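You operate a simulated robot arm through the tools that you are given. There is no shell and no other tool. Be economical: measure what you need, move in short steps, check, and stop when the job is done.

You run a simulated two-armed robot. Do the job below in one go: nothing can be reset, and whatever is moved stays where it is left.

TASK
Wipe up the spill on the packing table with the blue cloth there and put it back.

The check looks at the end state, three seconds after you hand in, the way a careful person would. Anything else that was tipped, shoved, dropped, spilled or broken makes it a failure. Flat cloth is picked up by pressing the open fingertips on it (5 to 10 N) and closing them slowly along it; thin cloth reads only 2 to 8 mm in the jaws.

THE ROBOT
Two 7-joint arms with two-finger grippers on one trunk, on a base that drives. Base frame: it is fixed to the floor where the robot stands at the start and does not move with it; the origin is under the middle of the robot, x ahead of it, y to its left, z up. Readings come in cm, rad, newtons and seconds.
The left shoulder is at the start at [6, 12.3, 94.5], the right one opposite. With the tool pointing down near the work surface each hand reaches from about 36 to 80 cm from the robot's upright axis, wherever it stands, measured 20 degrees to its own side. Payload 1.47 kg a hand.
Tool frame (each hand has its own): the origin (TCP) lies between the finger pads and is the grasp point; the fingertips stand 1.6 cm ahead of it; z points along the fingers, y is the line along which they close. The gripper opens to 8.7 cm. The gripper's body begins 5.5 cm behind the TCP.
Orientation is told as [roll, pitch, yaw] about the base's x, y, z axes, in that order, counted from this pose: with the fingers straight down and closing along the base's y, the tool's x points along the base's -x, its y along +y and its z along -z.

THE INTERFACE
- The arms move only by the tool jog_arm. It takes "left_increments", "right_increments" or both (then of equal length, played together; a hand with none holds still); each is a list of rows, each an object of numbers (a shift or turn left out is 0, a gripper value left out holds the last): "x", "y", "z": the shift along the tool's x, y, z in units of 40 mm (1.0 is 40 mm); "wx", "wy", "wz": the turn, a rotation vector about the tool's x, y, z in units of 5 degrees (1.0 is 5 degrees); "hand": the closure, from 0 (fully open) to 1 (shut). In form: [{"x": .., "y": .., "z": .., "wx": .., "wy": .., "wz": .., "hand": ..}, ...]. A call has 1 to 20 rows; each row shifts and turns the commanded pose from where the row before left it, along the tool's axes as they then stand. A call with a number of a shift or a turn outside -1 to 1 is refused whole. Rows are played at 5 a second. More than 5 cm and 0.15 rad between two rows, or a gripper value outside its range, and nothing of the call is played. A pose out of reach is approached as far as the arm can. The call stops where the force on the tool passes 40 N (or 10 N more than at its start, if that is more) or the arm is blocked; 0.2 s more then pass. The fingers move at their own pace (about 15.3 cm/s each) and stop on an object; they squeeze with about 28 N. The grip force told is the motor's: it shows also when the fingers shut on nothing. Time passes only in rows, and 0.2 s behind the last, so rows that do not move let the fingers close. It gives the time, the measured TCP pose, the force on the tool (base axes), the opening and the grip force at its end, in the units of the frame above (readings bear some noise), with the torque about the TCP (base axes, N m) and any sound that the robot's microphone picked up.
- Cameras (640 x 400 px; columns grow to the right, rows downward): "scene" is now at [8.87, -2.69, 150.52]; the picture's right is [-0.32, -0.95, 0.00], its down [-0.67, 0.23, -0.71] and it looks along [0.67, -0.23, -0.71] (base axes); focal length 262 px, centre (320, 200). "left" rides on the left gripper at [7.3, -1.2, -9] in its tool frame; the picture's right is [0.16, 0.99, 0.00], its down [-0.72, 0.12, -0.68] and it looks along [-0.67, 0.11, 0.73] (tool axes); focal length 247 px, centre (320, 200). "right" rides on the right gripper at [7.3, 1.2, -8.9] in its tool frame; the picture's right is [-0.16, 0.99, 0.00], its down [-0.72, -0.12, -0.68] and it looks along [-0.67, -0.11, 0.73] (tool axes); focal length 247 px, centre (320, 200). There is no depth. A picture from a camera that has moved, and an enlarged one, comes with that camera's place and axes in the base frame and with its lens.
- grab_frame(camera): a new picture of that camera. No time passes.
- slide_trunk(by): slides the trunk up (or, below 0, down) by that many cm; the arms and the scene camera ride with it, the base frame stays. It gives what a move gives, with no picture.
- drive_base(legs): drives the robot by 1 to 6 legs, each [ahead, left, turn to the left] in cm, cm and rad, along the robot's own axes; the way and the turn of a leg run together, so that a leg with both is an arc; at most 150 cm and 3.142 rad a leg. The arms and the cameras ride along, it lands a little off, and it stops where it bumps. It gives what a move gives.
- head_to(pan, tilt): turns the head with the scene camera to pan (to the left, within 2.094 rad either way) and tilt (down, from -0.506 to 1.204), counted from straight ahead of the robot. It gives what a move gives.
- enlarge(camera, box): a new picture of the part [left, top, right, bottom] of that camera's present view, enlarged. No time passes.
- finish_job(): hands the job in; it is judged then, once.

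Work in short steps. Places have to be worked out from the pictures, the camera data and where the tool is seen: move nearer, look again, correct. Check each grasp and each placing, and mend what went wrong. You have 120 turns and 108 pictures in all, those below and enlarged ones among them. Open the grippers and draw the arms clear of the work before you hand the job in, unless the task says otherwise; then end with one line.

The tools are called after "Call:" by a JSON object that holds its "name" and its "arguments". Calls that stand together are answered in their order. jog_arm: Moves the arms, as the interface text tells. Its arguments: {"type":"object","properties":{"left_increments":{"type":"array","items":{"type":"object","properties":{"x":{"type":"number"},"y":{"type":"number"},"z":{"type":"number"},"wx":{"type":"number"},"wy":{"type":"number"},"wz":{"type":"number"},"hand":{"type":"number"}}}},"right_increments":{"type":"array","items":{"type":"object","properties":{"x":{"type":"number"},"y":{"type":"number"},"z":{"type":"number"},"wx":{"type":"number"},"wy":{"type":"number"},"wz":{"type":"number"},"hand":{"type":"number"}}}}},"required":[]} The other tools are called the same way: slide_trunk (by) slides the trunk up or down; drive_base (legs) drives the base; head_to (pan, tilt) turns the head that bears the scene camera; grab_frame (camera) takes a picture; enlarge (camera, box) takes an enlarged picture of a part of a camera's view; finish_job () hands the job in.

At the start:

```text
t: 0.0
left_tcp_pos: [50.12, 11.5, 109.13]
left_tcp_rot: [-0.001, -0.001, 0.0]
left_force: [0.1, 0.3, 0.1]
left_moment: [0.02, -0.01, 0.05]
left_width: 8.7
left_grasp_force: 0.2
right_tcp_pos: [36.72, -28.41, 113.48]
right_tcp_rot: [-0.002, -0.003, -0.001]
right_force: [0.0, -0.7, 0.0]
right_moment: [0.0, 0.01, 0.01]
right_width: 8.7
right_grasp_force: 0.0
trunk travel left (down, up): [-10.0, 13.0]
robot x, y, heading: [0.04, 0.15, 0.003]
head pan, tilt: [-0.328, 0.787]
```

scene: 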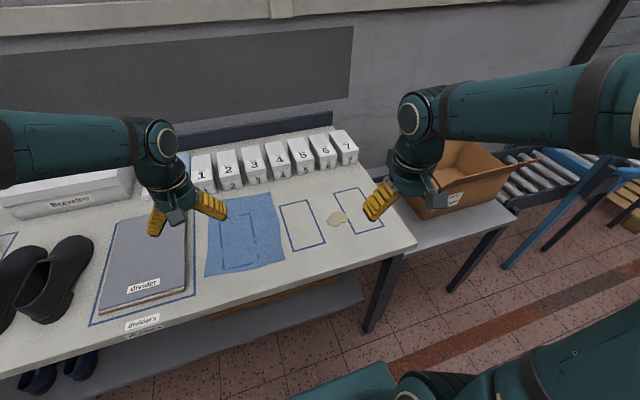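
right: 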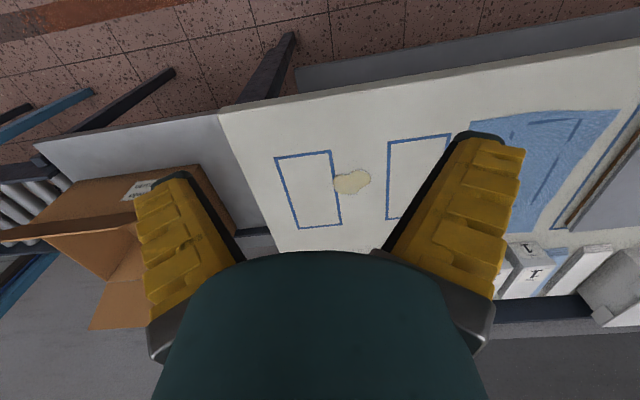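
left: 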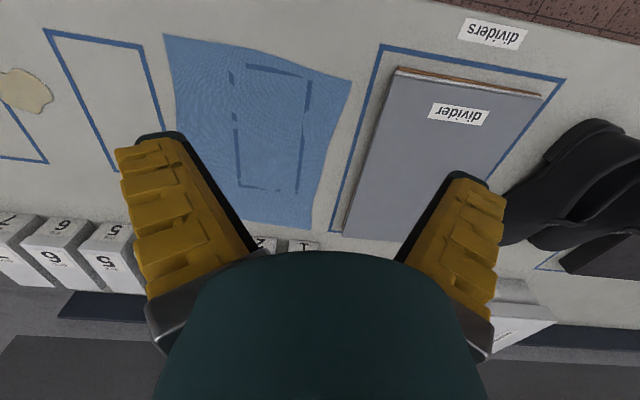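

I start by looking closely at the cloth and the spill. From two views I place the table at z≈86, the spill near (60,-26) and the cloth at about x 51–82, y -8–15.

Call:
{"name": "enlarge", "arguments": {"camera": "scene", "box": [180, 120, 420, 290]}}

Call:
{"name": "enlarge", "arguments": {"camera": "left", "box": [0, 0, 400, 260]}}

```text
2.35 times, centred on (300, 205) of scene
camera zoom: at [8.87, -2.69, 150.52], right [-0.32, -0.95, 0.0], down [-0.67, 0.23, -0.71], along [0.67, -0.23, -0.71], focal length 616 px, centre (367, 188)
```

zoom: 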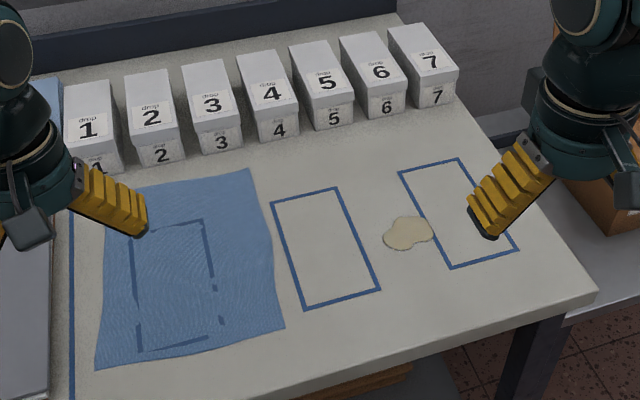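

```text
1.54 times, centred on (200, 130) of left
camera zoom: at [42.8, 10.17, 118.34], right [-0.16, 0.99, 0.0], down [0.72, 0.12, 0.68], along [0.67, 0.11, -0.73], focal length 380 px, centre (505, 308)
```

zoom: 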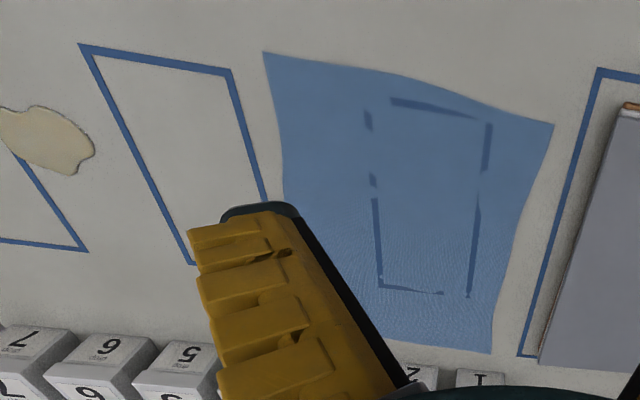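

The spill lies just left of the rightmost outline, and the cloth covers the left outline. I move the left arm aside and bring the right hand above the cloth's right edge, narrowing its opening a little.

Call:
{"name": "jog_arm", "arguments": {"left_increments": [{"x": 0.5, "y": 0.8}, {"x": 0.5, "y": 0.8}, {"x": 0.5, "y": 0.8}, {"x": 0.5, "y": 0.8}, {"x": 0.5}, {}, {}, {}, {}, {}, {}], "right_increments": [{"hand": 0.5}, {"x": -0.8, "y": 0.75}, {"x": -0.8, "y": 0.75}, {"x": -0.8, "y": 0.75}, {"x": -0.8, "y": 0.75}, {"x": -0.8, "y": 0.75}, {"x": -0.8, "y": 0.75}, {"x": -0.8, "y": 0.75}, {"x": -0.8, "y": 0.75}, {"x": -0.4, "z": 0.8}, {"z": 1}]}}

Call:
{"name": "grab_frame", "arguments": {"camera": "right"}}

Call:
{"name": "grab_frame", "arguments": {"camera": "scene"}}

```text
t: 2.4
left_tcp_pos: [40.13, 24.16, 109.13]
left_tcp_rot: [0.0, 0.002, 0.001]
left_force: [0.8, -0.4, 1.5]
left_moment: [-0.02, 0.02, 0.01]
left_width: 8.7
left_grasp_force: 0.1
right_tcp_pos: [64.08, -4.35, 106.19]
right_tcp_rot: [0.001, -0.001, -0.003]
right_force: [-0.2, 0.7, 0.1]
right_moment: [0.0, 0.04, -0.04]
right_width: 4.91
right_grasp_force: 4.2
trunk travel left (down, up): [-10.0, 13.0]
robot x, y, heading: [-0.03, -0.07, -0.002]
head pan, tilt: [-0.328, 0.787]
```

```text
102 pictures are left
camera right: at [56.68, -3.32, 115.12], right [0.16, 0.99, 0.0], down [0.72, -0.12, 0.68], along [0.67, -0.11, -0.73], focal length 247 px, centre (320, 200)
```

right: 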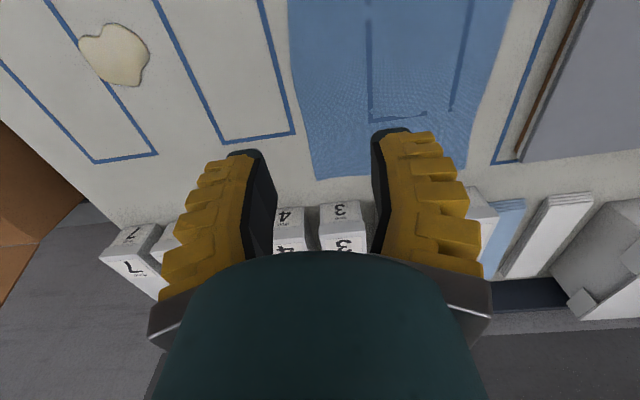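

```text
101 pictures are left
camera scene: at [8.9, -2.65, 150.52], right [-0.32, -0.95, 0.0], down [-0.67, 0.23, -0.71], along [0.67, -0.23, -0.71], focal length 262 px, centre (320, 200)
```

scene: 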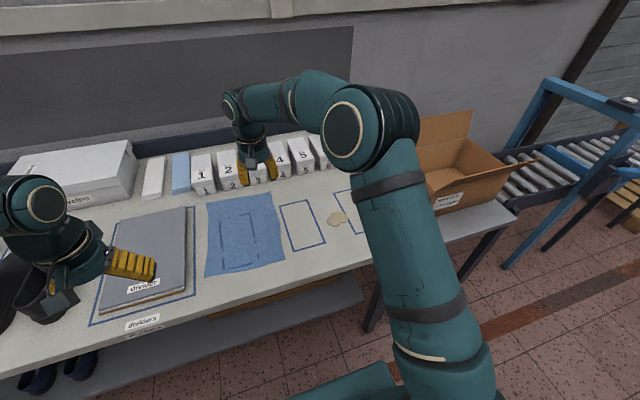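

The cloth's right edge is at y≈-7 near x=60–64. I shift to y≈-3 and lower to just above the table for another look.

Call:
{"name": "jog_arm", "arguments": {"right_increments": [{"y": 0.33, "z": 0.9}, {"z": 1}, {"z": 1}, {"z": 0.8}]}}

Call:
{"name": "grab_frame", "arguments": {"camera": "right"}}

Call:
{"name": "enlarge", "arguments": {"camera": "scene", "box": [180, 120, 420, 290]}}

```text
t: 3.4
left_tcp_pos: [40.04, 24.14, 109.07]
left_tcp_rot: [0.0, 0.0, -0.001]
left_force: [-0.9, 0.1, -0.4]
left_moment: [-0.02, -0.02, 0.03]
left_width: 8.69
left_grasp_force: 0.1
right_tcp_pos: [63.99, -3.23, 91.29]
right_tcp_rot: [-0.002, -0.001, 0.0]
right_force: [0.3, 0.1, -0.7]
right_moment: [-0.01, -0.02, 0.01]
right_width: 4.89
right_grasp_force: 3.8
trunk travel left (down, up): [-10.0, 13.0]
robot x, y, heading: [-0.26, 0.11, -0.003]
head pan, tilt: [-0.328, 0.787]
```

```text
100 pictures are left
camera right: at [56.58, -2.05, 100.25], right [0.16, 0.99, 0.0], down [0.72, -0.12, 0.68], along [0.67, -0.11, -0.73], focal length 247 px, centre (320, 200)
```

right: 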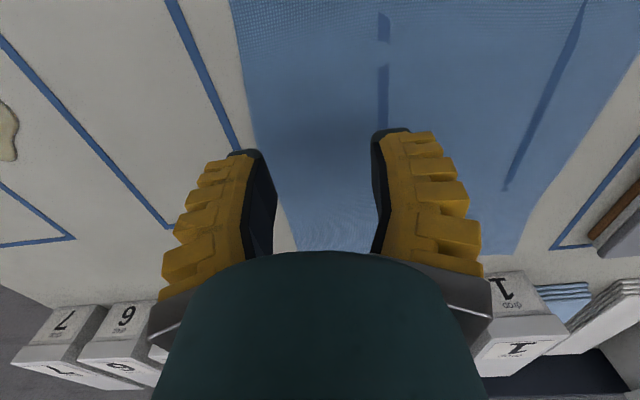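

```text
2.35 times, centred on (300, 205) of scene
camera zoom: at [8.9, -2.7, 150.51], right [-0.32, -0.95, 0.0], down [-0.67, 0.23, -0.71], along [0.67, -0.23, -0.71], focal length 616 px, centre (367, 188)
```

zoom: 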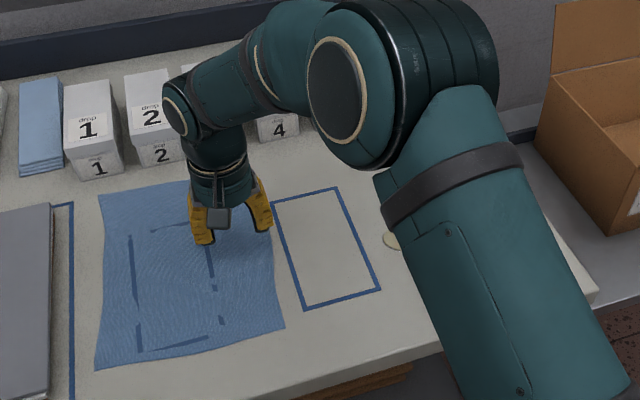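

Both fingertips will land on the cloth but the outer one is close to its edge. I nudge 1 cm inward and descend in small steps to feel for the table.

Call:
{"name": "jog_arm", "arguments": {"right_increments": [{"y": 0.25, "z": 0.5}, {"z": 0.2}, {"z": 0.1}, {}]}}

```text
t: 4.4
left_tcp_pos: [39.9, 24.21, 109.3]
left_tcp_rot: [0.001, 0.001, 0.0]
left_force: [-0.5, 0.1, -0.2]
left_moment: [-0.03, 0.01, 0.0]
left_width: 8.73
left_grasp_force: 0.0
right_tcp_pos: [64.1, -2.26, 88.24]
right_tcp_rot: [-0.003, -0.001, -0.002]
right_force: [0.2, -0.7, -0.5]
right_moment: [0.0, -0.03, -0.01]
right_width: 4.95
right_grasp_force: 3.8
trunk travel left (down, up): [-10.0, 13.0]
robot x, y, heading: [0.52, 0.14, -0.003]
head pan, tilt: [-0.328, 0.787]
```

No contact yet at 88.2; I go on down in 1.5 mm steps.

Call:
{"name": "jog_arm", "arguments": {"right_increments": [{"z": 0.08}, {"z": 0.05}, {}]}}

```text
t: 5.2
left_tcp_pos: [40.02, 24.17, 109.21]
left_tcp_rot: [0.0, 0.001, -0.001]
left_force: [-0.6, -0.1, 0.0]
left_moment: [0.0, 0.02, -0.03]
left_width: 8.72
left_grasp_force: 0.0
right_tcp_pos: [64.01, -2.23, 87.72]
right_tcp_rot: [-0.002, 0.0, -0.001]
right_force: [0.5, 0.0, -0.3]
right_moment: [0.01, -0.01, 0.0]
right_width: 4.89
right_grasp_force: 3.9
trunk travel left (down, up): [-10.0, 13.0]
robot x, y, heading: [-0.05, 0.08, -0.002]
head pan, tilt: [-0.328, 0.787]
```

Still free; continuing down.

Call:
{"name": "jog_arm", "arguments": {"right_increments": [{"z": 0.05}, {"z": 0.05}, {}]}}

```text
t: 6.0
left_tcp_pos: [40.05, 24.18, 109.18]
left_tcp_rot: [0.0, 0.0, 0.0]
left_force: [0.3, -0.1, 0.0]
left_moment: [0.0, -0.01, 0.0]
left_width: 8.68
left_grasp_force: 0.1
right_tcp_pos: [63.94, -2.21, 87.27]
right_tcp_rot: [-0.002, -0.002, -0.002]
right_force: [-0.1, 0.5, 0.1]
right_moment: [-0.04, -0.02, -0.01]
right_width: 4.9
right_grasp_force: 3.8
trunk travel left (down, up): [-10.0, 13.0]
robot x, y, heading: [0.18, -0.44, -0.001]
head pan, tilt: [-0.328, 0.787]
```

Still no force; down another few millimetres.

Call:
{"name": "jog_arm", "arguments": {"right_increments": [{"z": 0.05}, {"z": 0.05}, {}]}}

Call:
{"name": "grab_frame", "arguments": {"camera": "right"}}

```text
t: 6.8
left_tcp_pos: [40.05, 24.16, 109.15]
left_tcp_rot: [-0.001, -0.001, 0.0]
left_force: [0.1, -0.9, -0.1]
left_moment: [0.0, 0.01, 0.0]
left_width: 8.66
left_grasp_force: 0.1
right_tcp_pos: [64.03, -2.3, 86.98]
right_tcp_rot: [-0.003, -0.001, -0.003]
right_force: [0.6, 0.3, 0.0]
right_moment: [0.02, 0.0, 0.01]
right_width: 4.94
right_grasp_force: 4.1
trunk travel left (down, up): [-10.0, 13.0]
robot x, y, heading: [0.43, 0.18, -0.004]
head pan, tilt: [-0.328, 0.787]
```

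```text
98 pictures are left
camera right: at [56.58, -1.07, 95.79], right [0.16, 0.99, 0.0], down [0.72, -0.12, 0.68], along [0.67, -0.11, -0.73], focal length 247 px, centre (320, 200)
```

right: 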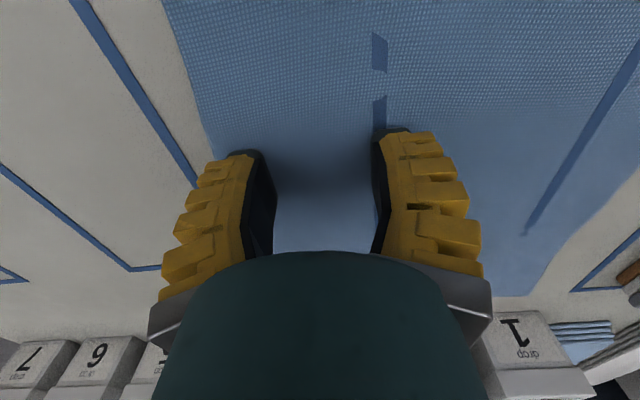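

Close to contact but still free (tips at ≈85.4). I continue down with finer reads.

Call:
{"name": "jog_arm", "arguments": {"right_increments": [{"z": 0.06}, {"z": 0.06}, {"z": 0.04}, {}]}}

```text
t: 7.8
left_tcp_pos: [39.96, 24.18, 109.2]
left_tcp_rot: [0.001, -0.001, 0.0]
left_force: [0.9, 0.9, -0.4]
left_moment: [0.02, 0.0, 0.0]
left_width: 8.69
left_grasp_force: 0.1
right_tcp_pos: [64.03, -2.17, 86.6]
right_tcp_rot: [0.0, -0.007, -0.001]
right_force: [0.1, 0.7, 23.8]
right_moment: [0.05, 0.1, 0.01]
right_width: 3.67
right_grasp_force: 9.4
trunk travel left (down, up): [-10.0, 13.0]
robot x, y, heading: [0.36, 0.12, 0.001]
head pan, tilt: [-0.328, 0.787]
```

Contact at TCP ≈86.6 (table ≈85), with 24 N. I ease up to about 7 N.

Call:
{"name": "jog_arm", "arguments": {"right_increments": [{"z": -0.045}, {}]}}

```text
t: 8.4
left_tcp_pos: [39.87, 24.14, 109.22]
left_tcp_rot: [-0.001, -0.003, 0.001]
left_force: [0.0, 0.0, 0.1]
left_moment: [-0.02, 0.0, -0.03]
left_width: 8.7
left_grasp_force: 0.0
right_tcp_pos: [64.06, -2.29, 86.57]
right_tcp_rot: [-0.002, -0.004, -0.002]
right_force: [-0.5, 0.3, 19.5]
right_moment: [0.02, 0.06, 0.03]
right_width: 3.57
right_grasp_force: 8.9
trunk travel left (down, up): [-10.0, 13.0]
robot x, y, heading: [-0.38, -0.31, -0.001]
head pan, tilt: [-0.328, 0.787]
```

Force dropped only to 19.5 N, so I ease up more.

Call:
{"name": "jog_arm", "arguments": {"right_increments": [{"z": -0.06}, {}]}}

Call:
{"name": "enlarge", "arguments": {"camera": "right", "box": [140, 80, 500, 300]}}

```text
t: 9.0
left_tcp_pos: [40.0, 24.15, 109.2]
left_tcp_rot: [-0.001, 0.0, 0.0]
left_force: [1.3, 0.2, -0.1]
left_moment: [-0.04, 0.01, -0.02]
left_width: 8.7
left_grasp_force: 0.0
right_tcp_pos: [63.85, -2.3, 86.55]
right_tcp_rot: [-0.002, 0.001, -0.001]
right_force: [-0.5, -0.2, 10.1]
right_moment: [-0.01, -0.01, 0.02]
right_width: 4.56
right_grasp_force: 8.3
trunk travel left (down, up): [-10.0, 13.0]
robot x, y, heading: [0.34, 0.18, 0.0]
head pan, tilt: [-0.328, 0.787]
```

```text
1.78 times, centred on (320, 190) of right
camera zoom: at [56.48, -1.13, 95.52], right [0.16, 0.99, 0.0], down [0.72, -0.12, 0.68], along [0.67, -0.11, -0.73], focal length 439 px, centre (320, 218)
```

zoom: 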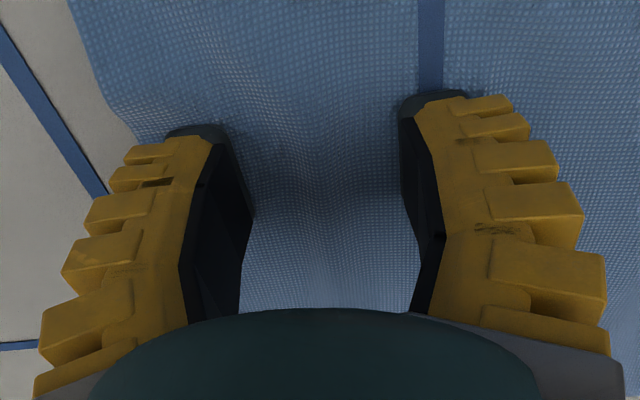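

Force is 10 N and both tips are on the cloth, which already bulges between them. I ease half a millimetre and close slowly.

Call:
{"name": "jog_arm", "arguments": {"right_increments": [{"z": -0.01, "hand": 0.55}, {"hand": 0.6}, {"hand": 0.65}, {"hand": 0.7}, {"hand": 0.75}, {"hand": 0.8}, {"hand": 0.85}, {"hand": 0.9}, {"hand": 0.95}, {"hand": 1.0}, {}, {}]}}

Call:
{"name": "enlarge", "arguments": {"camera": "right", "box": [140, 80, 500, 300]}}

```text
t: 11.6
left_tcp_pos: [39.93, 24.17, 109.12]
left_tcp_rot: [0.0, 0.0, -0.003]
left_force: [-0.3, 0.1, 0.0]
left_moment: [-0.02, -0.04, 0.01]
left_width: 8.7
left_grasp_force: 0.0
right_tcp_pos: [63.99, -2.23, 86.77]
right_tcp_rot: [0.0, -0.001, -0.002]
right_force: [1.0, -0.2, 0.2]
right_moment: [0.03, -0.03, -0.03]
right_width: 0.0
right_grasp_force: 21.8
trunk travel left (down, up): [-10.0, 13.0]
robot x, y, heading: [0.01, -0.03, -0.001]
head pan, tilt: [-0.328, 0.787]
```

```text
1.78 times, centred on (320, 190) of right
camera zoom: at [56.57, -1.1, 95.59], right [0.16, 0.99, 0.0], down [0.72, -0.12, 0.68], along [0.67, -0.11, -0.73], focal length 439 px, centre (320, 218)
```

zoom: 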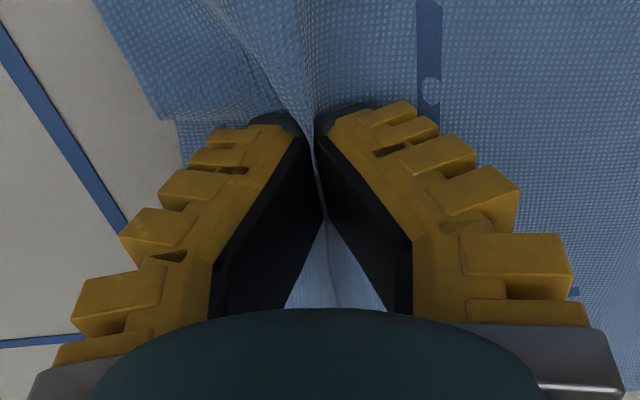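

The jaws closed to 0: the cloth slipped out because the force fell off while closing. I reopen in place, press again and close partway to watch the force.

Call:
{"name": "jog_arm", "arguments": {"right_increments": [{"z": -0.3, "hand": 0.9}, {"hand": 0.5}, {}, {"z": 0.3}, {"z": 0.03}, {}]}}

```text
t: 13.0
left_tcp_pos: [40.06, 24.24, 109.15]
left_tcp_rot: [0.001, 0.001, 0.0]
left_force: [0.9, 0.2, -0.1]
left_moment: [0.0, 0.0, 0.04]
left_width: 8.7
left_grasp_force: 0.0
right_tcp_pos: [64.1, -2.23, 86.82]
right_tcp_rot: [0.0, -0.002, 0.0]
right_force: [-0.3, -0.1, 1.4]
right_moment: [0.0, 0.01, -0.01]
right_width: 4.64
right_grasp_force: 4.2
trunk travel left (down, up): [-10.0, 13.0]
robot x, y, heading: [-0.04, -0.08, -0.001]
head pan, tilt: [-0.328, 0.787]
```

Light touch now; I press a bit more and close to about 3 cm.

Call:
{"name": "jog_arm", "arguments": {"right_increments": [{"z": 0.04}, {"hand": 0.55}, {"hand": 0.6}, {"hand": 0.65}, {}]}}

Call:
{"name": "enlarge", "arguments": {"camera": "right", "box": [140, 80, 500, 300]}}

```text
t: 14.2
left_tcp_pos: [39.97, 24.21, 109.21]
left_tcp_rot: [-0.001, -0.001, 0.002]
left_force: [0.1, 0.0, 0.3]
left_moment: [0.0, -0.01, 0.02]
left_width: 8.69
left_grasp_force: 0.1
right_tcp_pos: [63.86, -2.27, 86.59]
right_tcp_rot: [-0.002, -0.003, -0.002]
right_force: [-0.2, -0.7, 15.3]
right_moment: [0.01, 0.05, -0.01]
right_width: 3.77
right_grasp_force: 3.2
trunk travel left (down, up): [-10.0, 13.0]
robot x, y, heading: [-0.13, 0.03, 0.001]
head pan, tilt: [-0.328, 0.787]
```

```text
1.78 times, centred on (320, 190) of right
camera zoom: at [56.51, -1.08, 95.42], right [0.16, 0.99, 0.0], down [0.72, -0.12, 0.68], along [0.67, -0.11, -0.73], focal length 439 px, centre (320, 218)
```

zoom: 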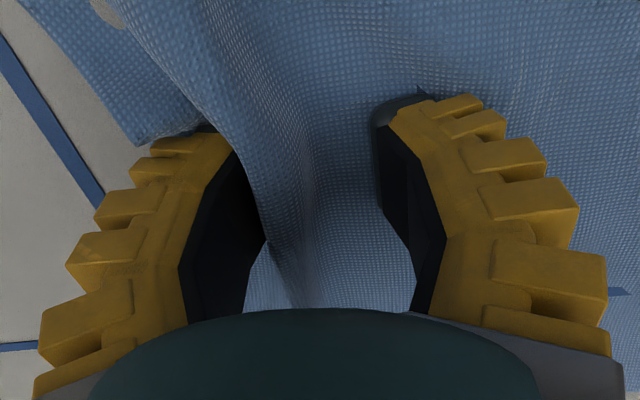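

A good ridge of cloth stands between the fingers. I continue to close slowly, easing only slightly.

Call:
{"name": "jog_arm", "arguments": {"right_increments": [{"z": -0.015, "hand": 0.7}, {"hand": 0.75}, {"hand": 0.8}, {"hand": 0.85}, {"hand": 0.9, "z": 0.01}, {"hand": 0.95}, {"hand": 1.0}, {}, {}]}}

Call:
{"name": "enlarge", "arguments": {"camera": "right", "box": [140, 80, 500, 300]}}

```text
t: 16.2
left_tcp_pos: [39.89, 24.13, 109.17]
left_tcp_rot: [0.001, 0.001, -0.002]
left_force: [-0.7, -0.3, 0.4]
left_moment: [0.01, 0.02, -0.02]
left_width: 8.73
left_grasp_force: 0.1
right_tcp_pos: [63.89, -2.2, 86.5]
right_tcp_rot: [-0.002, -0.002, -0.002]
right_force: [0.7, -0.6, 10.9]
right_moment: [0.0, -0.04, 0.02]
right_width: 0.0
right_grasp_force: 30.7
trunk travel left (down, up): [-10.0, 13.0]
robot x, y, heading: [-0.25, 0.02, -0.003]
head pan, tilt: [-0.328, 0.787]
```

```text
1.78 times, centred on (320, 190) of right
camera zoom: at [56.53, -1.07, 95.4], right [0.16, 0.99, 0.0], down [0.72, -0.12, 0.68], along [0.67, -0.11, -0.73], focal length 439 px, centre (320, 218)
```

zoom: 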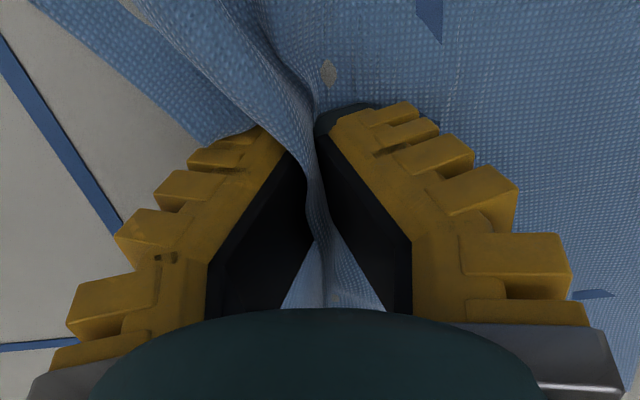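

The picture shows a fold held between the pads though the width reads 0. I lift 2 cm to test.

Call:
{"name": "jog_arm", "arguments": {"right_increments": [{"z": -0.25}, {"z": -0.25}, {}]}}

Call:
{"name": "grab_frame", "arguments": {"camera": "right"}}

Call:
{"name": "enlarge", "arguments": {"camera": "scene", "box": [180, 150, 340, 290]}}

```text
t: 17.0
left_tcp_pos: [39.99, 24.04, 109.15]
left_tcp_rot: [0.002, -0.001, 0.0]
left_force: [-0.6, -0.1, 0.5]
left_moment: [-0.01, -0.02, 0.02]
left_width: 8.69
left_grasp_force: 0.1
right_tcp_pos: [63.87, -2.11, 88.52]
right_tcp_rot: [-0.003, -0.001, -0.003]
right_force: [0.5, -0.1, -0.1]
right_moment: [-0.01, 0.0, -0.01]
right_width: 0.0
right_grasp_force: 21.2
trunk travel left (down, up): [-10.0, 13.0]
robot x, y, heading: [0.19, 0.07, -0.001]
head pan, tilt: [-0.328, 0.787]
```

```text
93 pictures are left
camera right: at [56.55, -1.03, 97.36], right [0.16, 0.99, 0.0], down [0.72, -0.12, 0.68], along [0.67, -0.11, -0.73], focal length 247 px, centre (320, 200)
```

right: 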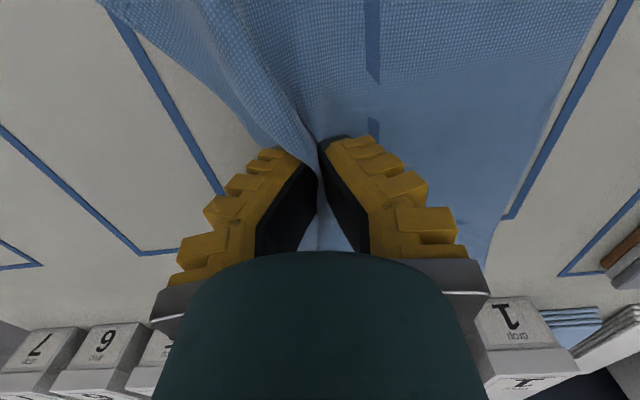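

```text
2.86 times, centred on (260, 220) of scene
camera zoom: at [8.87, -2.69, 150.52], right [-0.32, -0.95, 0.0], down [-0.67, 0.23, -0.71], along [0.67, -0.23, -0.71], focal length 748 px, centre (491, 143)
```

zoom: 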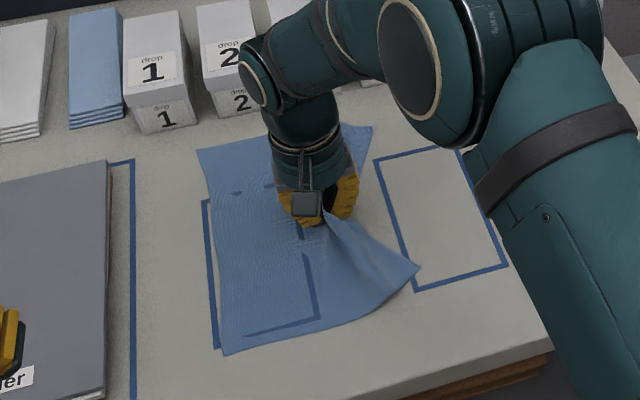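

The fold seems raised with the fingers. I lower to about 0.6 cm above contact and drag 8 cm toward -y to see if it follows.

Call:
{"name": "jog_arm", "arguments": {"right_increments": [{"z": 0.3}, {"y": -0.5}, {"y": -0.5}, {"y": -0.5}, {"y": -0.5}, {}]}}

Call:
{"name": "grab_frame", "arguments": {"camera": "right"}}

Call:
{"name": "grab_frame", "arguments": {"camera": "scene"}}

```text
t: 18.4
left_tcp_pos: [40.04, 24.14, 109.16]
left_tcp_rot: [0.0, 0.0, 0.001]
left_force: [-0.8, 0.4, -0.3]
left_moment: [0.02, 0.04, 0.04]
left_width: 8.69
left_grasp_force: 0.1
right_tcp_pos: [63.98, -10.3, 87.23]
right_tcp_rot: [-0.001, -0.003, -0.002]
right_force: [0.7, -0.8, 0.0]
right_moment: [0.04, -0.01, 0.0]
right_width: 0.0
right_grasp_force: 19.0
trunk travel left (down, up): [-10.0, 13.0]
robot x, y, heading: [0.28, 0.22, 0.003]
head pan, tilt: [-0.328, 0.787]
```

```text
91 pictures are left
camera right: at [56.58, -9.11, 96.17], right [0.16, 0.99, 0.0], down [0.72, -0.12, 0.68], along [0.67, -0.11, -0.73], focal length 247 px, centre (320, 200)
```

right: 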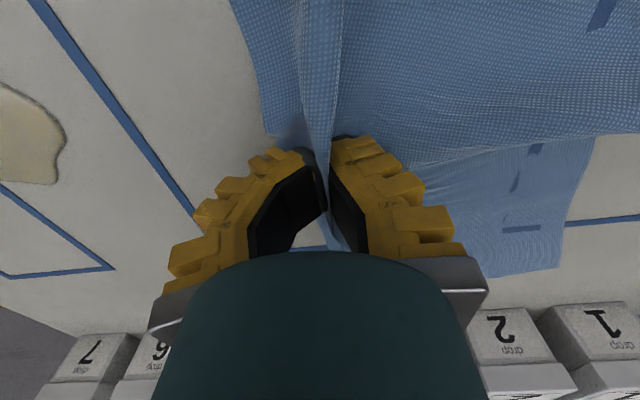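

```text
90 pictures are left
camera scene: at [8.86, -2.67, 150.52], right [-0.32, -0.95, 0.0], down [-0.67, 0.23, -0.71], along [0.67, -0.23, -0.71], focal length 262 px, centre (320, 200)
```

scene: 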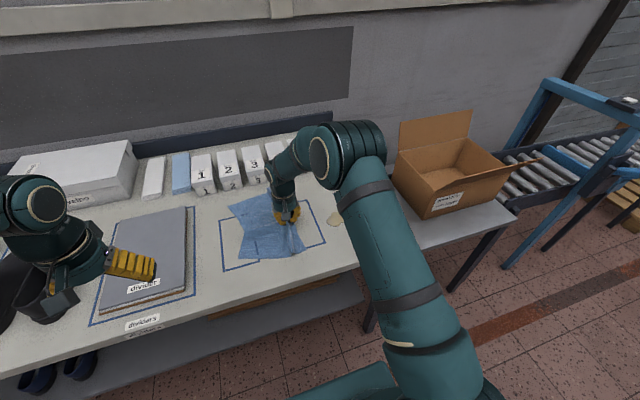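

The cloth follows the grip. I keep dragging toward and over the spill (centre ≈(61,-26.5)), low over the table.

Call:
{"name": "jog_arm", "arguments": {"right_increments": [{"y": -0.5, "x": 0.2}, {"y": -0.5, "x": 0.2}, {"y": -0.5, "x": 0.2}, {"y": -0.5, "z": 0.1}, {"y": -0.5}, {"y": -0.5}, {"y": -0.5}, {"y": -0.5}, {"y": -0.5}, {"y": -0.5}, {"y": -0.5}, {"y": -0.5}, {}]}}

Call:
{"name": "grab_frame", "arguments": {"camera": "right"}}

Call:
{"name": "grab_frame", "arguments": {"camera": "scene"}}

```text
t: 21.2
left_tcp_pos: [39.97, 24.26, 109.12]
left_tcp_rot: [0.0, 0.0, 0.0]
left_force: [-0.6, -0.2, -0.1]
left_moment: [-0.01, -0.01, 0.01]
left_width: 8.7
left_grasp_force: 0.0
right_tcp_pos: [61.66, -34.2, 86.88]
right_tcp_rot: [-0.003, -0.002, -0.001]
right_force: [-0.5, 0.8, -0.1]
right_moment: [0.0, 0.03, 0.0]
right_width: 0.0
right_grasp_force: 25.1
trunk travel left (down, up): [-10.0, 13.0]
robot x, y, heading: [-0.26, -0.07, -0.0]
head pan, tilt: [-0.328, 0.787]
```

```text
89 pictures are left
camera right: at [54.18, -33.05, 95.8], right [0.16, 0.99, 0.0], down [0.72, -0.12, 0.68], along [0.67, -0.11, -0.73], focal length 247 px, centre (320, 200)
```

right: 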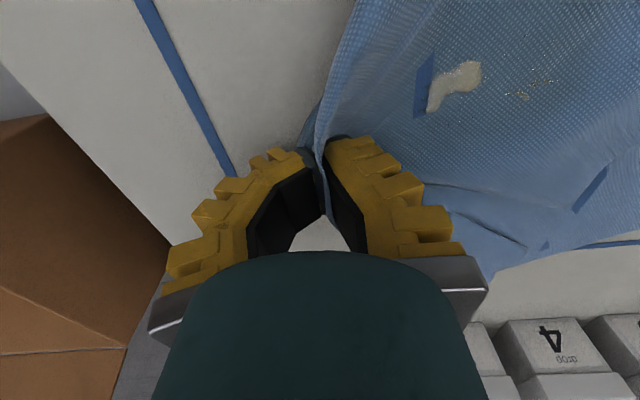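

```text
88 pictures are left
camera scene: at [8.86, -2.66, 150.52], right [-0.32, -0.95, 0.0], down [-0.67, 0.23, -0.71], along [0.67, -0.23, -0.71], focal length 262 px, centre (320, 200)
```

scene: 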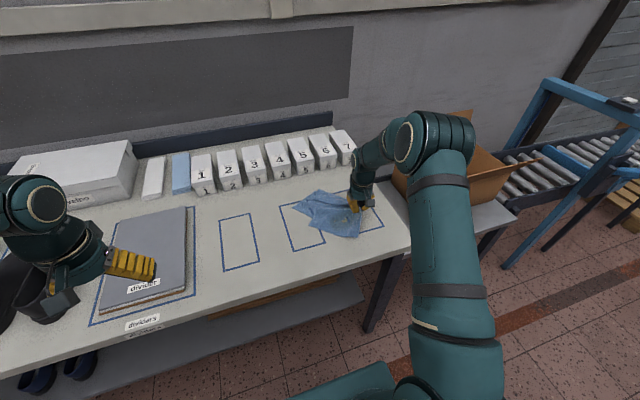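

The cloth now lies over the spill (some of it pokes through in the rendering). I drag toward the robot and then sideways to rub it, then look.

Call:
{"name": "jog_arm", "arguments": {"right_increments": [{"x": 0.5, "y": 0.3}, {"x": 0.5, "y": 0.3}, {"x": 0.5, "y": 0.3}, {"x": 0.5, "y": 0.3}, {"x": 0.5, "y": 0.3}, {}]}}

Call:
{"name": "grab_frame", "arguments": {"camera": "right"}}

Call:
{"name": "enlarge", "arguments": {"camera": "scene", "box": [260, 150, 420, 280]}}

```text
t: 22.6
left_tcp_pos: [40.08, 24.06, 109.15]
left_tcp_rot: [0.001, 0.001, 0.001]
left_force: [0.6, 0.4, -0.6]
left_moment: [-0.01, -0.01, -0.01]
left_width: 8.67
left_grasp_force: 0.1
right_tcp_pos: [51.62, -28.17, 86.89]
right_tcp_rot: [-0.001, -0.002, -0.003]
right_force: [-0.7, 1.6, 1.0]
right_moment: [0.06, -0.02, 0.02]
right_width: 0.1
right_grasp_force: 22.9
trunk travel left (down, up): [-10.0, 13.0]
robot x, y, heading: [0.08, -0.08, -0.001]
head pan, tilt: [-0.328, 0.787]
```

```text
87 pictures are left
camera right: at [44.13, -27.04, 95.78], right [0.16, 0.99, 0.0], down [0.72, -0.12, 0.68], along [0.67, -0.11, -0.73], focal length 247 px, centre (320, 200)
```

right: 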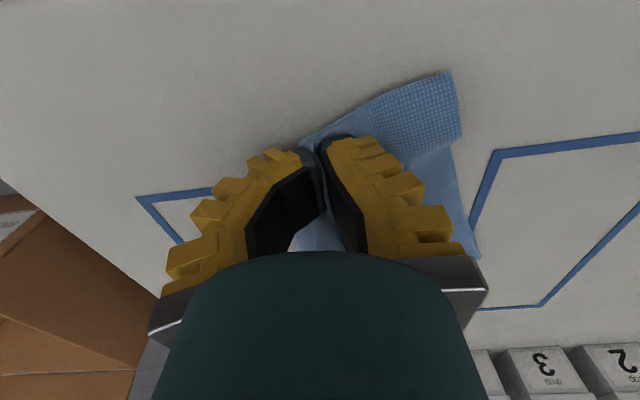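

```text
3.08 times, centred on (340, 215) of scene
camera zoom: at [8.89, -2.71, 150.52], right [-0.32, -0.95, 0.0], down [-0.67, 0.23, -0.71], along [0.67, -0.23, -0.71], focal length 805 px, centre (258, 154)
```

zoom: 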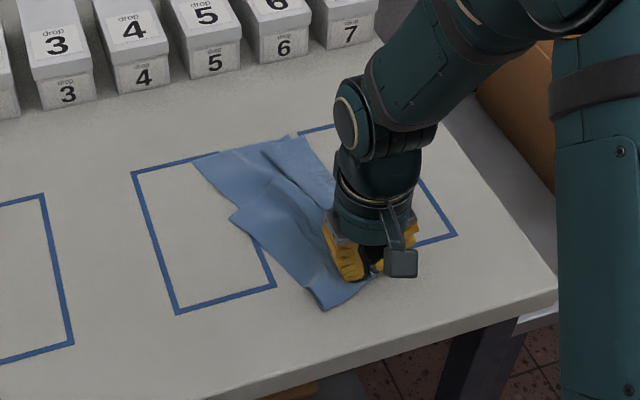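

I lift the cloth up to see what remains of the spill.

Call:
{"name": "jog_arm", "arguments": {"right_increments": [{"z": -0.8}, {"z": -0.8}, {"z": -0.8}, {"z": -0.8}, {"z": -0.8}, {"z": -0.8}, {"z": -0.8}, {}]}}

Call:
{"name": "grab_frame", "arguments": {"camera": "right"}}

Call:
{"name": "grab_frame", "arguments": {"camera": "scene"}}

```text
t: 24.4
left_tcp_pos: [40.08, 24.14, 108.92]
left_tcp_rot: [0.0, 0.0, -0.001]
left_force: [-0.1, 0.3, 0.1]
left_moment: [0.0, -0.01, -0.03]
left_width: 8.71
left_grasp_force: 0.0
right_tcp_pos: [51.38, -28.32, 109.42]
right_tcp_rot: [-0.001, -0.002, 0.0]
right_force: [0.6, -0.7, 0.5]
right_moment: [-0.03, -0.02, -0.01]
right_width: 0.02
right_grasp_force: 27.2
trunk travel left (down, up): [-10.0, 13.0]
robot x, y, heading: [0.3, -0.19, 0.002]
head pan, tilt: [-0.328, 0.787]
```

```text
85 pictures are left
camera right: at [44.05, -27.06, 118.25], right [0.16, 0.99, 0.0], down [0.72, -0.12, 0.68], along [0.67, -0.11, -0.73], focal length 247 px, centre (320, 200)
```

right: 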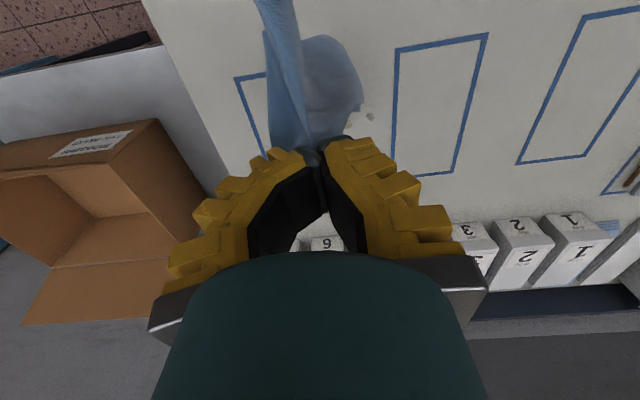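

```text
84 pictures are left
camera scene: at [8.9, -2.7, 150.51], right [-0.32, -0.95, 0.0], down [-0.67, 0.23, -0.71], along [0.67, -0.23, -0.71], focal length 262 px, centre (320, 200)
```

scene: 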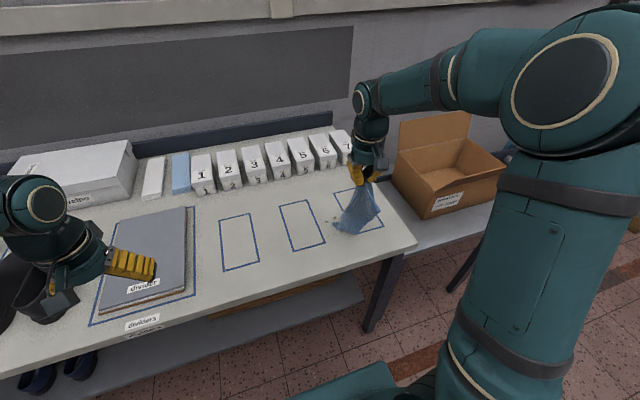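

The cloth hangs well from the grip. I enlarge the spill area; small remnants seem to be there.

Call:
{"name": "enlarge", "arguments": {"camera": "scene", "box": [280, 170, 420, 260]}}

Call:
{"name": "enlarge", "arguments": {"camera": "right", "box": [220, 10, 420, 150]}}

```text
4.44 times, centred on (350, 215) of scene
camera zoom: at [8.9, -2.7, 150.51], right [-0.32, -0.95, 0.0], down [-0.67, 0.23, -0.71], along [0.67, -0.23, -0.71], focal length 1163 px, centre (187, 133)
```

zoom: 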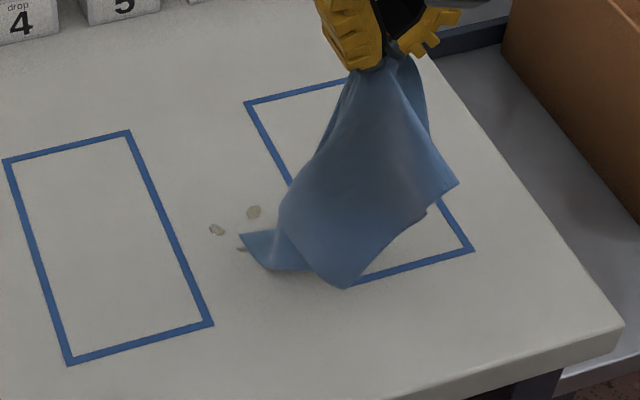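

```text
2.86 times, centred on (320, 80) of right
camera zoom: at [44.05, -27.06, 118.25], right [0.16, 0.99, 0.0], down [0.72, -0.12, 0.68], along [0.67, -0.11, -0.73], focal length 706 px, centre (320, 543)
```

zoom: 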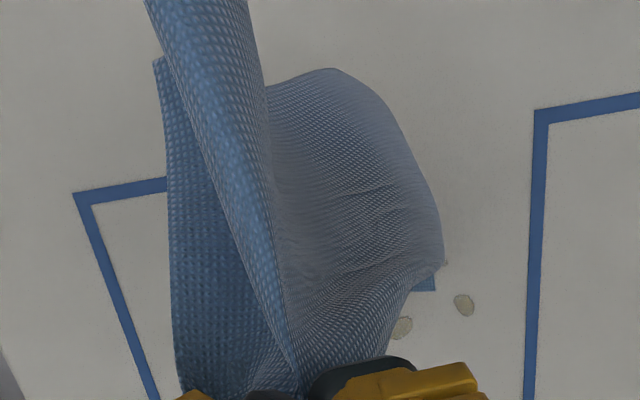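

Most of the spill is gone; spots remain near (60.5,-22.7), (61.3,-25.9) and (58.4,-23.7). I set the cloth bundle down there and rub around with a light touch.

Call:
{"name": "jog_arm", "arguments": {"right_increments": [{"x": -0.8, "y": 0.4}, {"x": -0.8, "y": 0.4}, {"x": -0.6, "y": 0.4}, {"x": -0.2, "z": 0.8}, {"z": 0.9}, {"z": 0.9}, {"z": 0.9}, {"z": 0.9}, {"z": 0.7}, {"z": 0.5}, {}]}}

Call:
{"name": "grab_frame", "arguments": {"camera": "right"}}

```text
t: 26.8
left_tcp_pos: [39.87, 24.18, 109.24]
left_tcp_rot: [0.0, 0.0, 0.001]
left_force: [-0.4, 0.1, -0.2]
left_moment: [-0.01, -0.01, -0.04]
left_width: 8.68
left_grasp_force: 0.0
right_tcp_pos: [61.16, -23.5, 87.03]
right_tcp_rot: [-0.001, -0.004, -0.002]
right_force: [-0.5, 1.7, 10.7]
right_moment: [0.09, -0.07, 0.05]
right_width: 0.03
right_grasp_force: 27.9
trunk travel left (down, up): [-10.0, 13.0]
robot x, y, heading: [0.12, -0.08, 0.001]
head pan, tilt: [-0.328, 0.787]
```

```text
81 pictures are left
camera right: at [53.76, -22.27, 95.84], right [0.16, 0.99, 0.0], down [0.72, -0.12, 0.68], along [0.67, -0.11, -0.73], focal length 247 px, centre (320, 200)
```

right: 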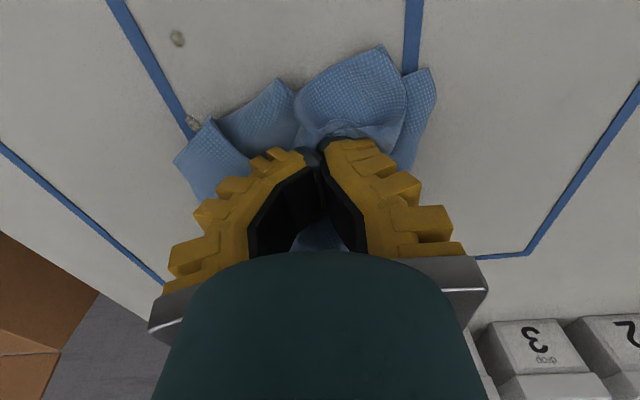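

Two more spots show at about (54.8,-28) and (58,-29). With ~10 N of cloth contact I rub a path through all of the spots.

Call:
{"name": "jog_arm", "arguments": {"right_increments": [{"x": 0.4}, {"x": 0.4}, {"x": -0.4, "y": -0.1}, {"x": -0.5, "y": -0.2}, {"x": -0.1, "y": -0.3}, {"x": 0.5, "y": -0.1}, {"x": 0.5, "y": -0.1}, {"x": 0.5, "y": -0.2}, {"x": 0.5, "y": -0.2}, {"x": -0.4, "y": -0.2}, {"x": -0.4, "y": -0.2}, {"x": -0.4, "y": -0.2}, {"x": -0.4, "y": 0.3}, {"x": 0.2, "y": 0.5}, {"x": 0.5, "y": 0.3}, {"x": 0.5}, {}]}}

Call:
{"name": "grab_frame", "arguments": {"camera": "right"}}

Call:
{"name": "enlarge", "arguments": {"camera": "scene", "box": [280, 170, 420, 260]}}

```text
t: 30.4
left_tcp_pos: [40.06, 24.17, 109.11]
left_tcp_rot: [0.001, 0.0, 0.0]
left_force: [-0.9, -0.3, 0.2]
left_moment: [0.01, -0.01, -0.01]
left_width: 8.7
left_grasp_force: 0.0
right_tcp_pos: [55.5, -26.28, 87.02]
right_tcp_rot: [-0.002, -0.001, -0.001]
right_force: [1.2, 0.0, 5.0]
right_moment: [0.01, -0.02, 0.01]
right_width: 0.01
right_grasp_force: 27.8
trunk travel left (down, up): [-10.0, 13.0]
robot x, y, heading: [0.06, 0.09, 0.0]
head pan, tilt: [-0.328, 0.787]
```

```text
80 pictures are left
camera right: at [48.04, -25.03, 95.84], right [0.16, 0.99, 0.0], down [0.72, -0.12, 0.68], along [0.67, -0.11, -0.73], focal length 247 px, centre (320, 200)
```

right: 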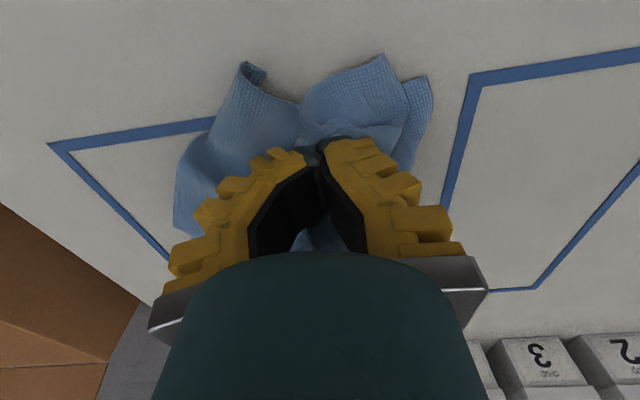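

```text
4.44 times, centred on (350, 215) of scene
camera zoom: at [8.85, -2.66, 150.52], right [-0.32, -0.95, 0.0], down [-0.67, 0.23, -0.71], along [0.67, -0.23, -0.71], focal length 1163 px, centre (187, 133)
```

zoom: 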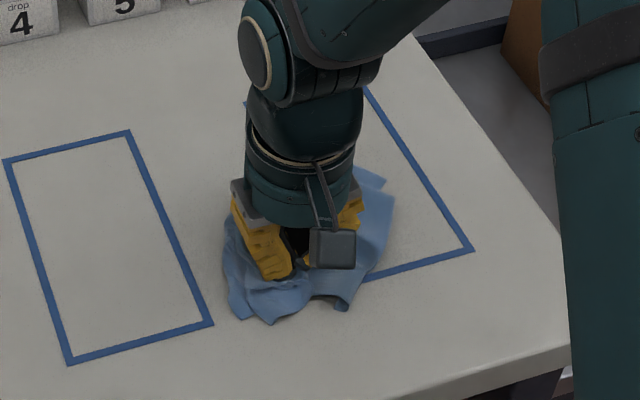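

I lift the cloth clear and move it toward its old place (y≈0, high) so the whole wiped area can be inspected.

Call:
{"name": "jog_arm", "arguments": {"right_increments": [{"z": -0.9}, {"z": -0.9}, {"z": -0.9}, {"z": -0.9}, {"z": -0.9}, {"z": -0.9}, {"z": -0.9}, {"z": -0.9}, {"y": 1}, {"y": 1}, {"y": 1}, {"y": 1}, {"y": 1}, {}, {}]}}

Call:
{"name": "grab_frame", "arguments": {"camera": "scene"}}

Call:
{"name": "enlarge", "arguments": {"camera": "scene", "box": [280, 170, 420, 260]}}

Call:
{"name": "grab_frame", "arguments": {"camera": "right"}}

```text
t: 33.6
left_tcp_pos: [39.98, 24.16, 109.24]
left_tcp_rot: [0.002, 0.001, 0.0]
left_force: [0.2, -0.1, -0.3]
left_moment: [-0.05, 0.02, -0.01]
left_width: 8.73
left_grasp_force: 0.1
right_tcp_pos: [55.46, -6.06, 115.67]
right_tcp_rot: [-0.002, -0.001, -0.001]
right_force: [0.1, 1.1, -1.2]
right_moment: [-0.03, -0.03, 0.04]
right_width: 0.03
right_grasp_force: 28.3
trunk travel left (down, up): [-10.0, 13.0]
robot x, y, heading: [-0.06, -0.13, 0.001]
head pan, tilt: [-0.328, 0.787]
```

```text
78 pictures are left
camera scene: at [8.88, -2.65, 150.52], right [-0.32, -0.95, 0.0], down [-0.67, 0.23, -0.71], along [0.67, -0.23, -0.71], focal length 262 px, centre (320, 200)
```

scene: 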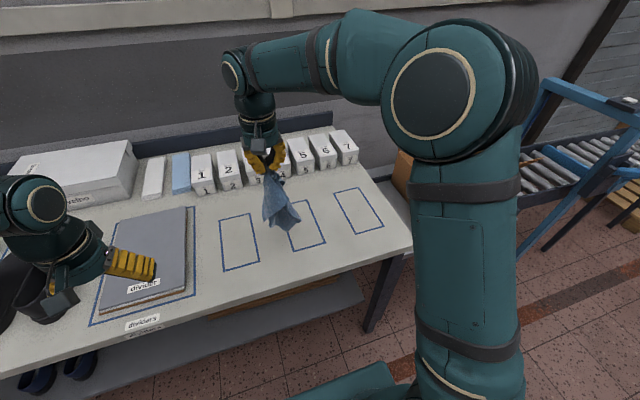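

```text
4.44 times, centred on (350, 215) of scene
camera zoom: at [8.88, -2.65, 150.52], right [-0.32, -0.95, 0.0], down [-0.67, 0.23, -0.71], along [0.67, -0.23, -0.71], focal length 1163 px, centre (187, 133)
```

zoom: 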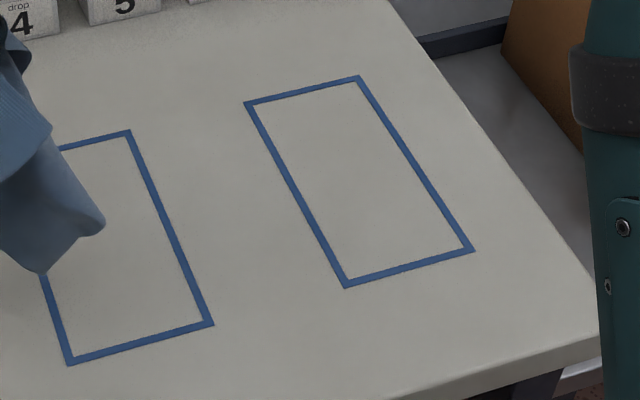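

```text
76 pictures are left
camera right: at [48.13, -5.01, 124.56], right [0.16, 0.99, 0.0], down [0.72, -0.12, 0.68], along [0.67, -0.11, -0.73], focal length 247 px, centre (320, 200)
```

right: 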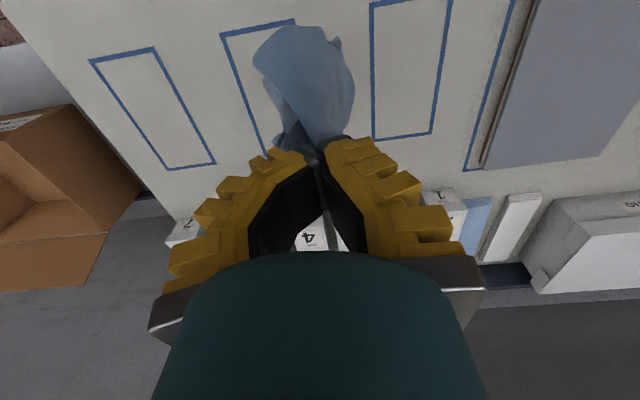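

The spill is fully wiped. Now I carry the cloth over its old place (centre ≈(66,4)) and start high at y≈11, to lay it down trailing toward -y.

Call:
{"name": "jog_arm", "arguments": {"right_increments": [{"x": -0.65, "y": 0.9}, {"x": -0.65, "y": 0.9}, {"x": -0.65, "y": 0.9}, {"x": -0.65, "y": 0.9}, {"y": 0.65}, {}, {}, {"z": 0.6}, {}]}}

Call:
{"name": "grab_frame", "arguments": {"camera": "scene"}}

Call:
{"name": "grab_frame", "arguments": {"camera": "left"}}

```text
t: 35.6
left_tcp_pos: [40.12, 24.12, 109.12]
left_tcp_rot: [-0.001, 0.0, 0.0]
left_force: [-1.0, -0.3, -0.7]
left_moment: [0.01, 0.0, -0.01]
left_width: 8.69
left_grasp_force: 0.2
right_tcp_pos: [65.3, 10.44, 113.06]
right_tcp_rot: [-0.003, -0.002, -0.001]
right_force: [0.5, 0.1, -0.5]
right_moment: [0.01, -0.01, 0.02]
right_width: 0.0
right_grasp_force: 28.1
right hand out of reach, approached as far as the arm can: row 5
trunk travel left (down, up): [-10.0, 13.0]
robot x, y, heading: [-0.1, 0.04, -0.001]
head pan, tilt: [-0.328, 0.787]
```

```text
75 pictures are left
camera scene: at [8.84, -2.68, 150.52], right [-0.32, -0.95, 0.0], down [-0.67, 0.23, -0.71], along [0.67, -0.23, -0.71], focal length 262 px, centre (320, 200)
```

scene: 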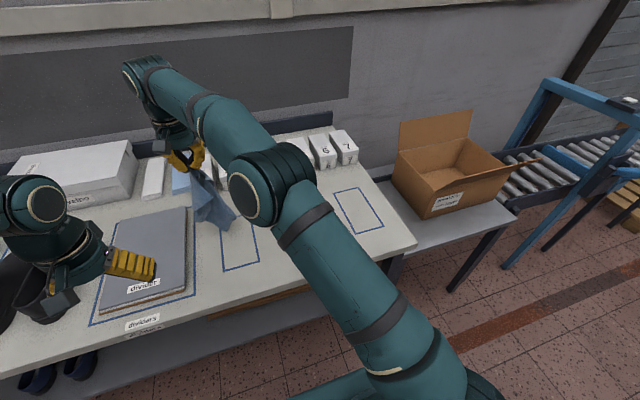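

```text
74 pictures are left
camera left: at [32.72, 22.93, 118.37], right [-0.16, 0.99, 0.0], down [0.72, 0.12, 0.68], along [0.67, 0.11, -0.73], focal length 247 px, centre (320, 200)
```

left: 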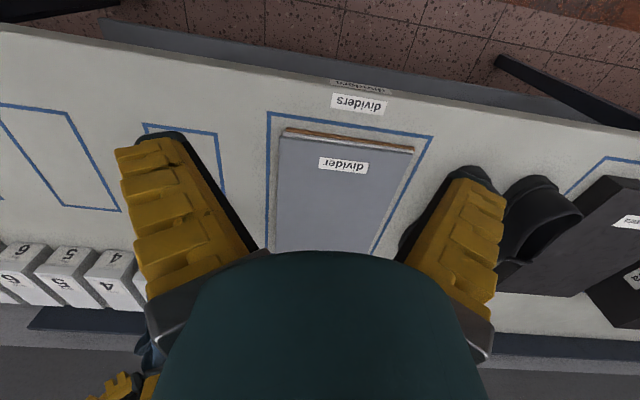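

The cloth is over its place, clear of the dividers. I lower it diagonally toward -y so it trails out.

Call:
{"name": "jog_arm", "arguments": {"right_increments": [{"z": 0.5}, {"z": 0.5}, {"z": 0.4}, {"z": 0.6, "y": -0.3}, {"z": 0.6, "y": -0.4}, {"z": 0.6, "y": -0.4}, {"z": 0.6, "y": -0.4}, {"z": 0.6, "y": -0.4}, {"z": 0.6, "y": -0.4}, {"z": 0.5, "y": -0.4}, {"z": 0.4, "y": -0.4}, {"z": 0.2, "y": -0.4}, {}]}}

Call:
{"name": "enlarge", "arguments": {"camera": "scene", "box": [160, 130, 360, 290]}}

Call:
{"name": "grab_frame", "arguments": {"camera": "right"}}

```text
t: 38.4
left_tcp_pos: [40.0, 24.09, 109.18]
left_tcp_rot: [0.0, 0.001, -0.001]
left_force: [0.4, 0.3, 0.3]
left_moment: [-0.03, 0.01, -0.01]
left_width: 8.72
left_grasp_force: 0.0
right_tcp_pos: [65.34, -3.47, 88.65]
right_tcp_rot: [-0.001, -0.003, 0.0]
right_force: [0.3, 0.5, 0.0]
right_moment: [0.0, -0.01, 0.05]
right_width: 0.0
right_grasp_force: 28.1
trunk travel left (down, up): [-10.0, 13.0]
robot x, y, heading: [0.09, 0.29, -0.0]
head pan, tilt: [-0.328, 0.787]
```

```text
2.50 times, centred on (260, 210) of scene
camera zoom: at [8.86, -2.67, 150.52], right [-0.32, -0.95, 0.0], down [-0.67, 0.23, -0.71], along [0.67, -0.23, -0.71], focal length 654 px, centre (470, 175)
```

zoom: 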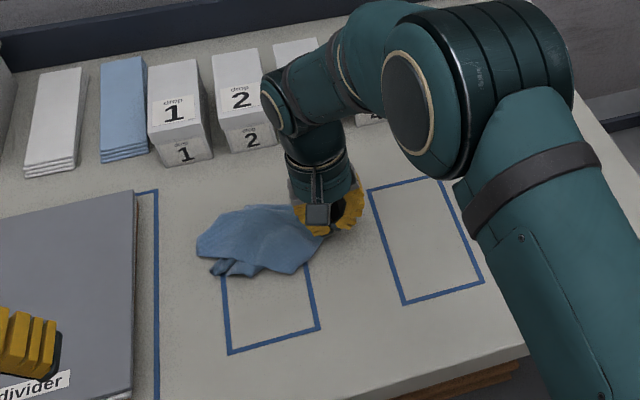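

```text
72 pictures are left
camera right: at [57.96, -2.33, 97.52], right [0.16, 0.99, 0.0], down [0.72, -0.12, 0.68], along [0.67, -0.11, -0.73], focal length 247 px, centre (320, 200)
```

right: 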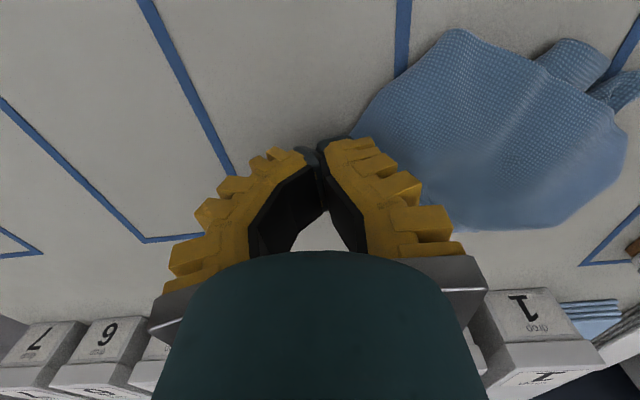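

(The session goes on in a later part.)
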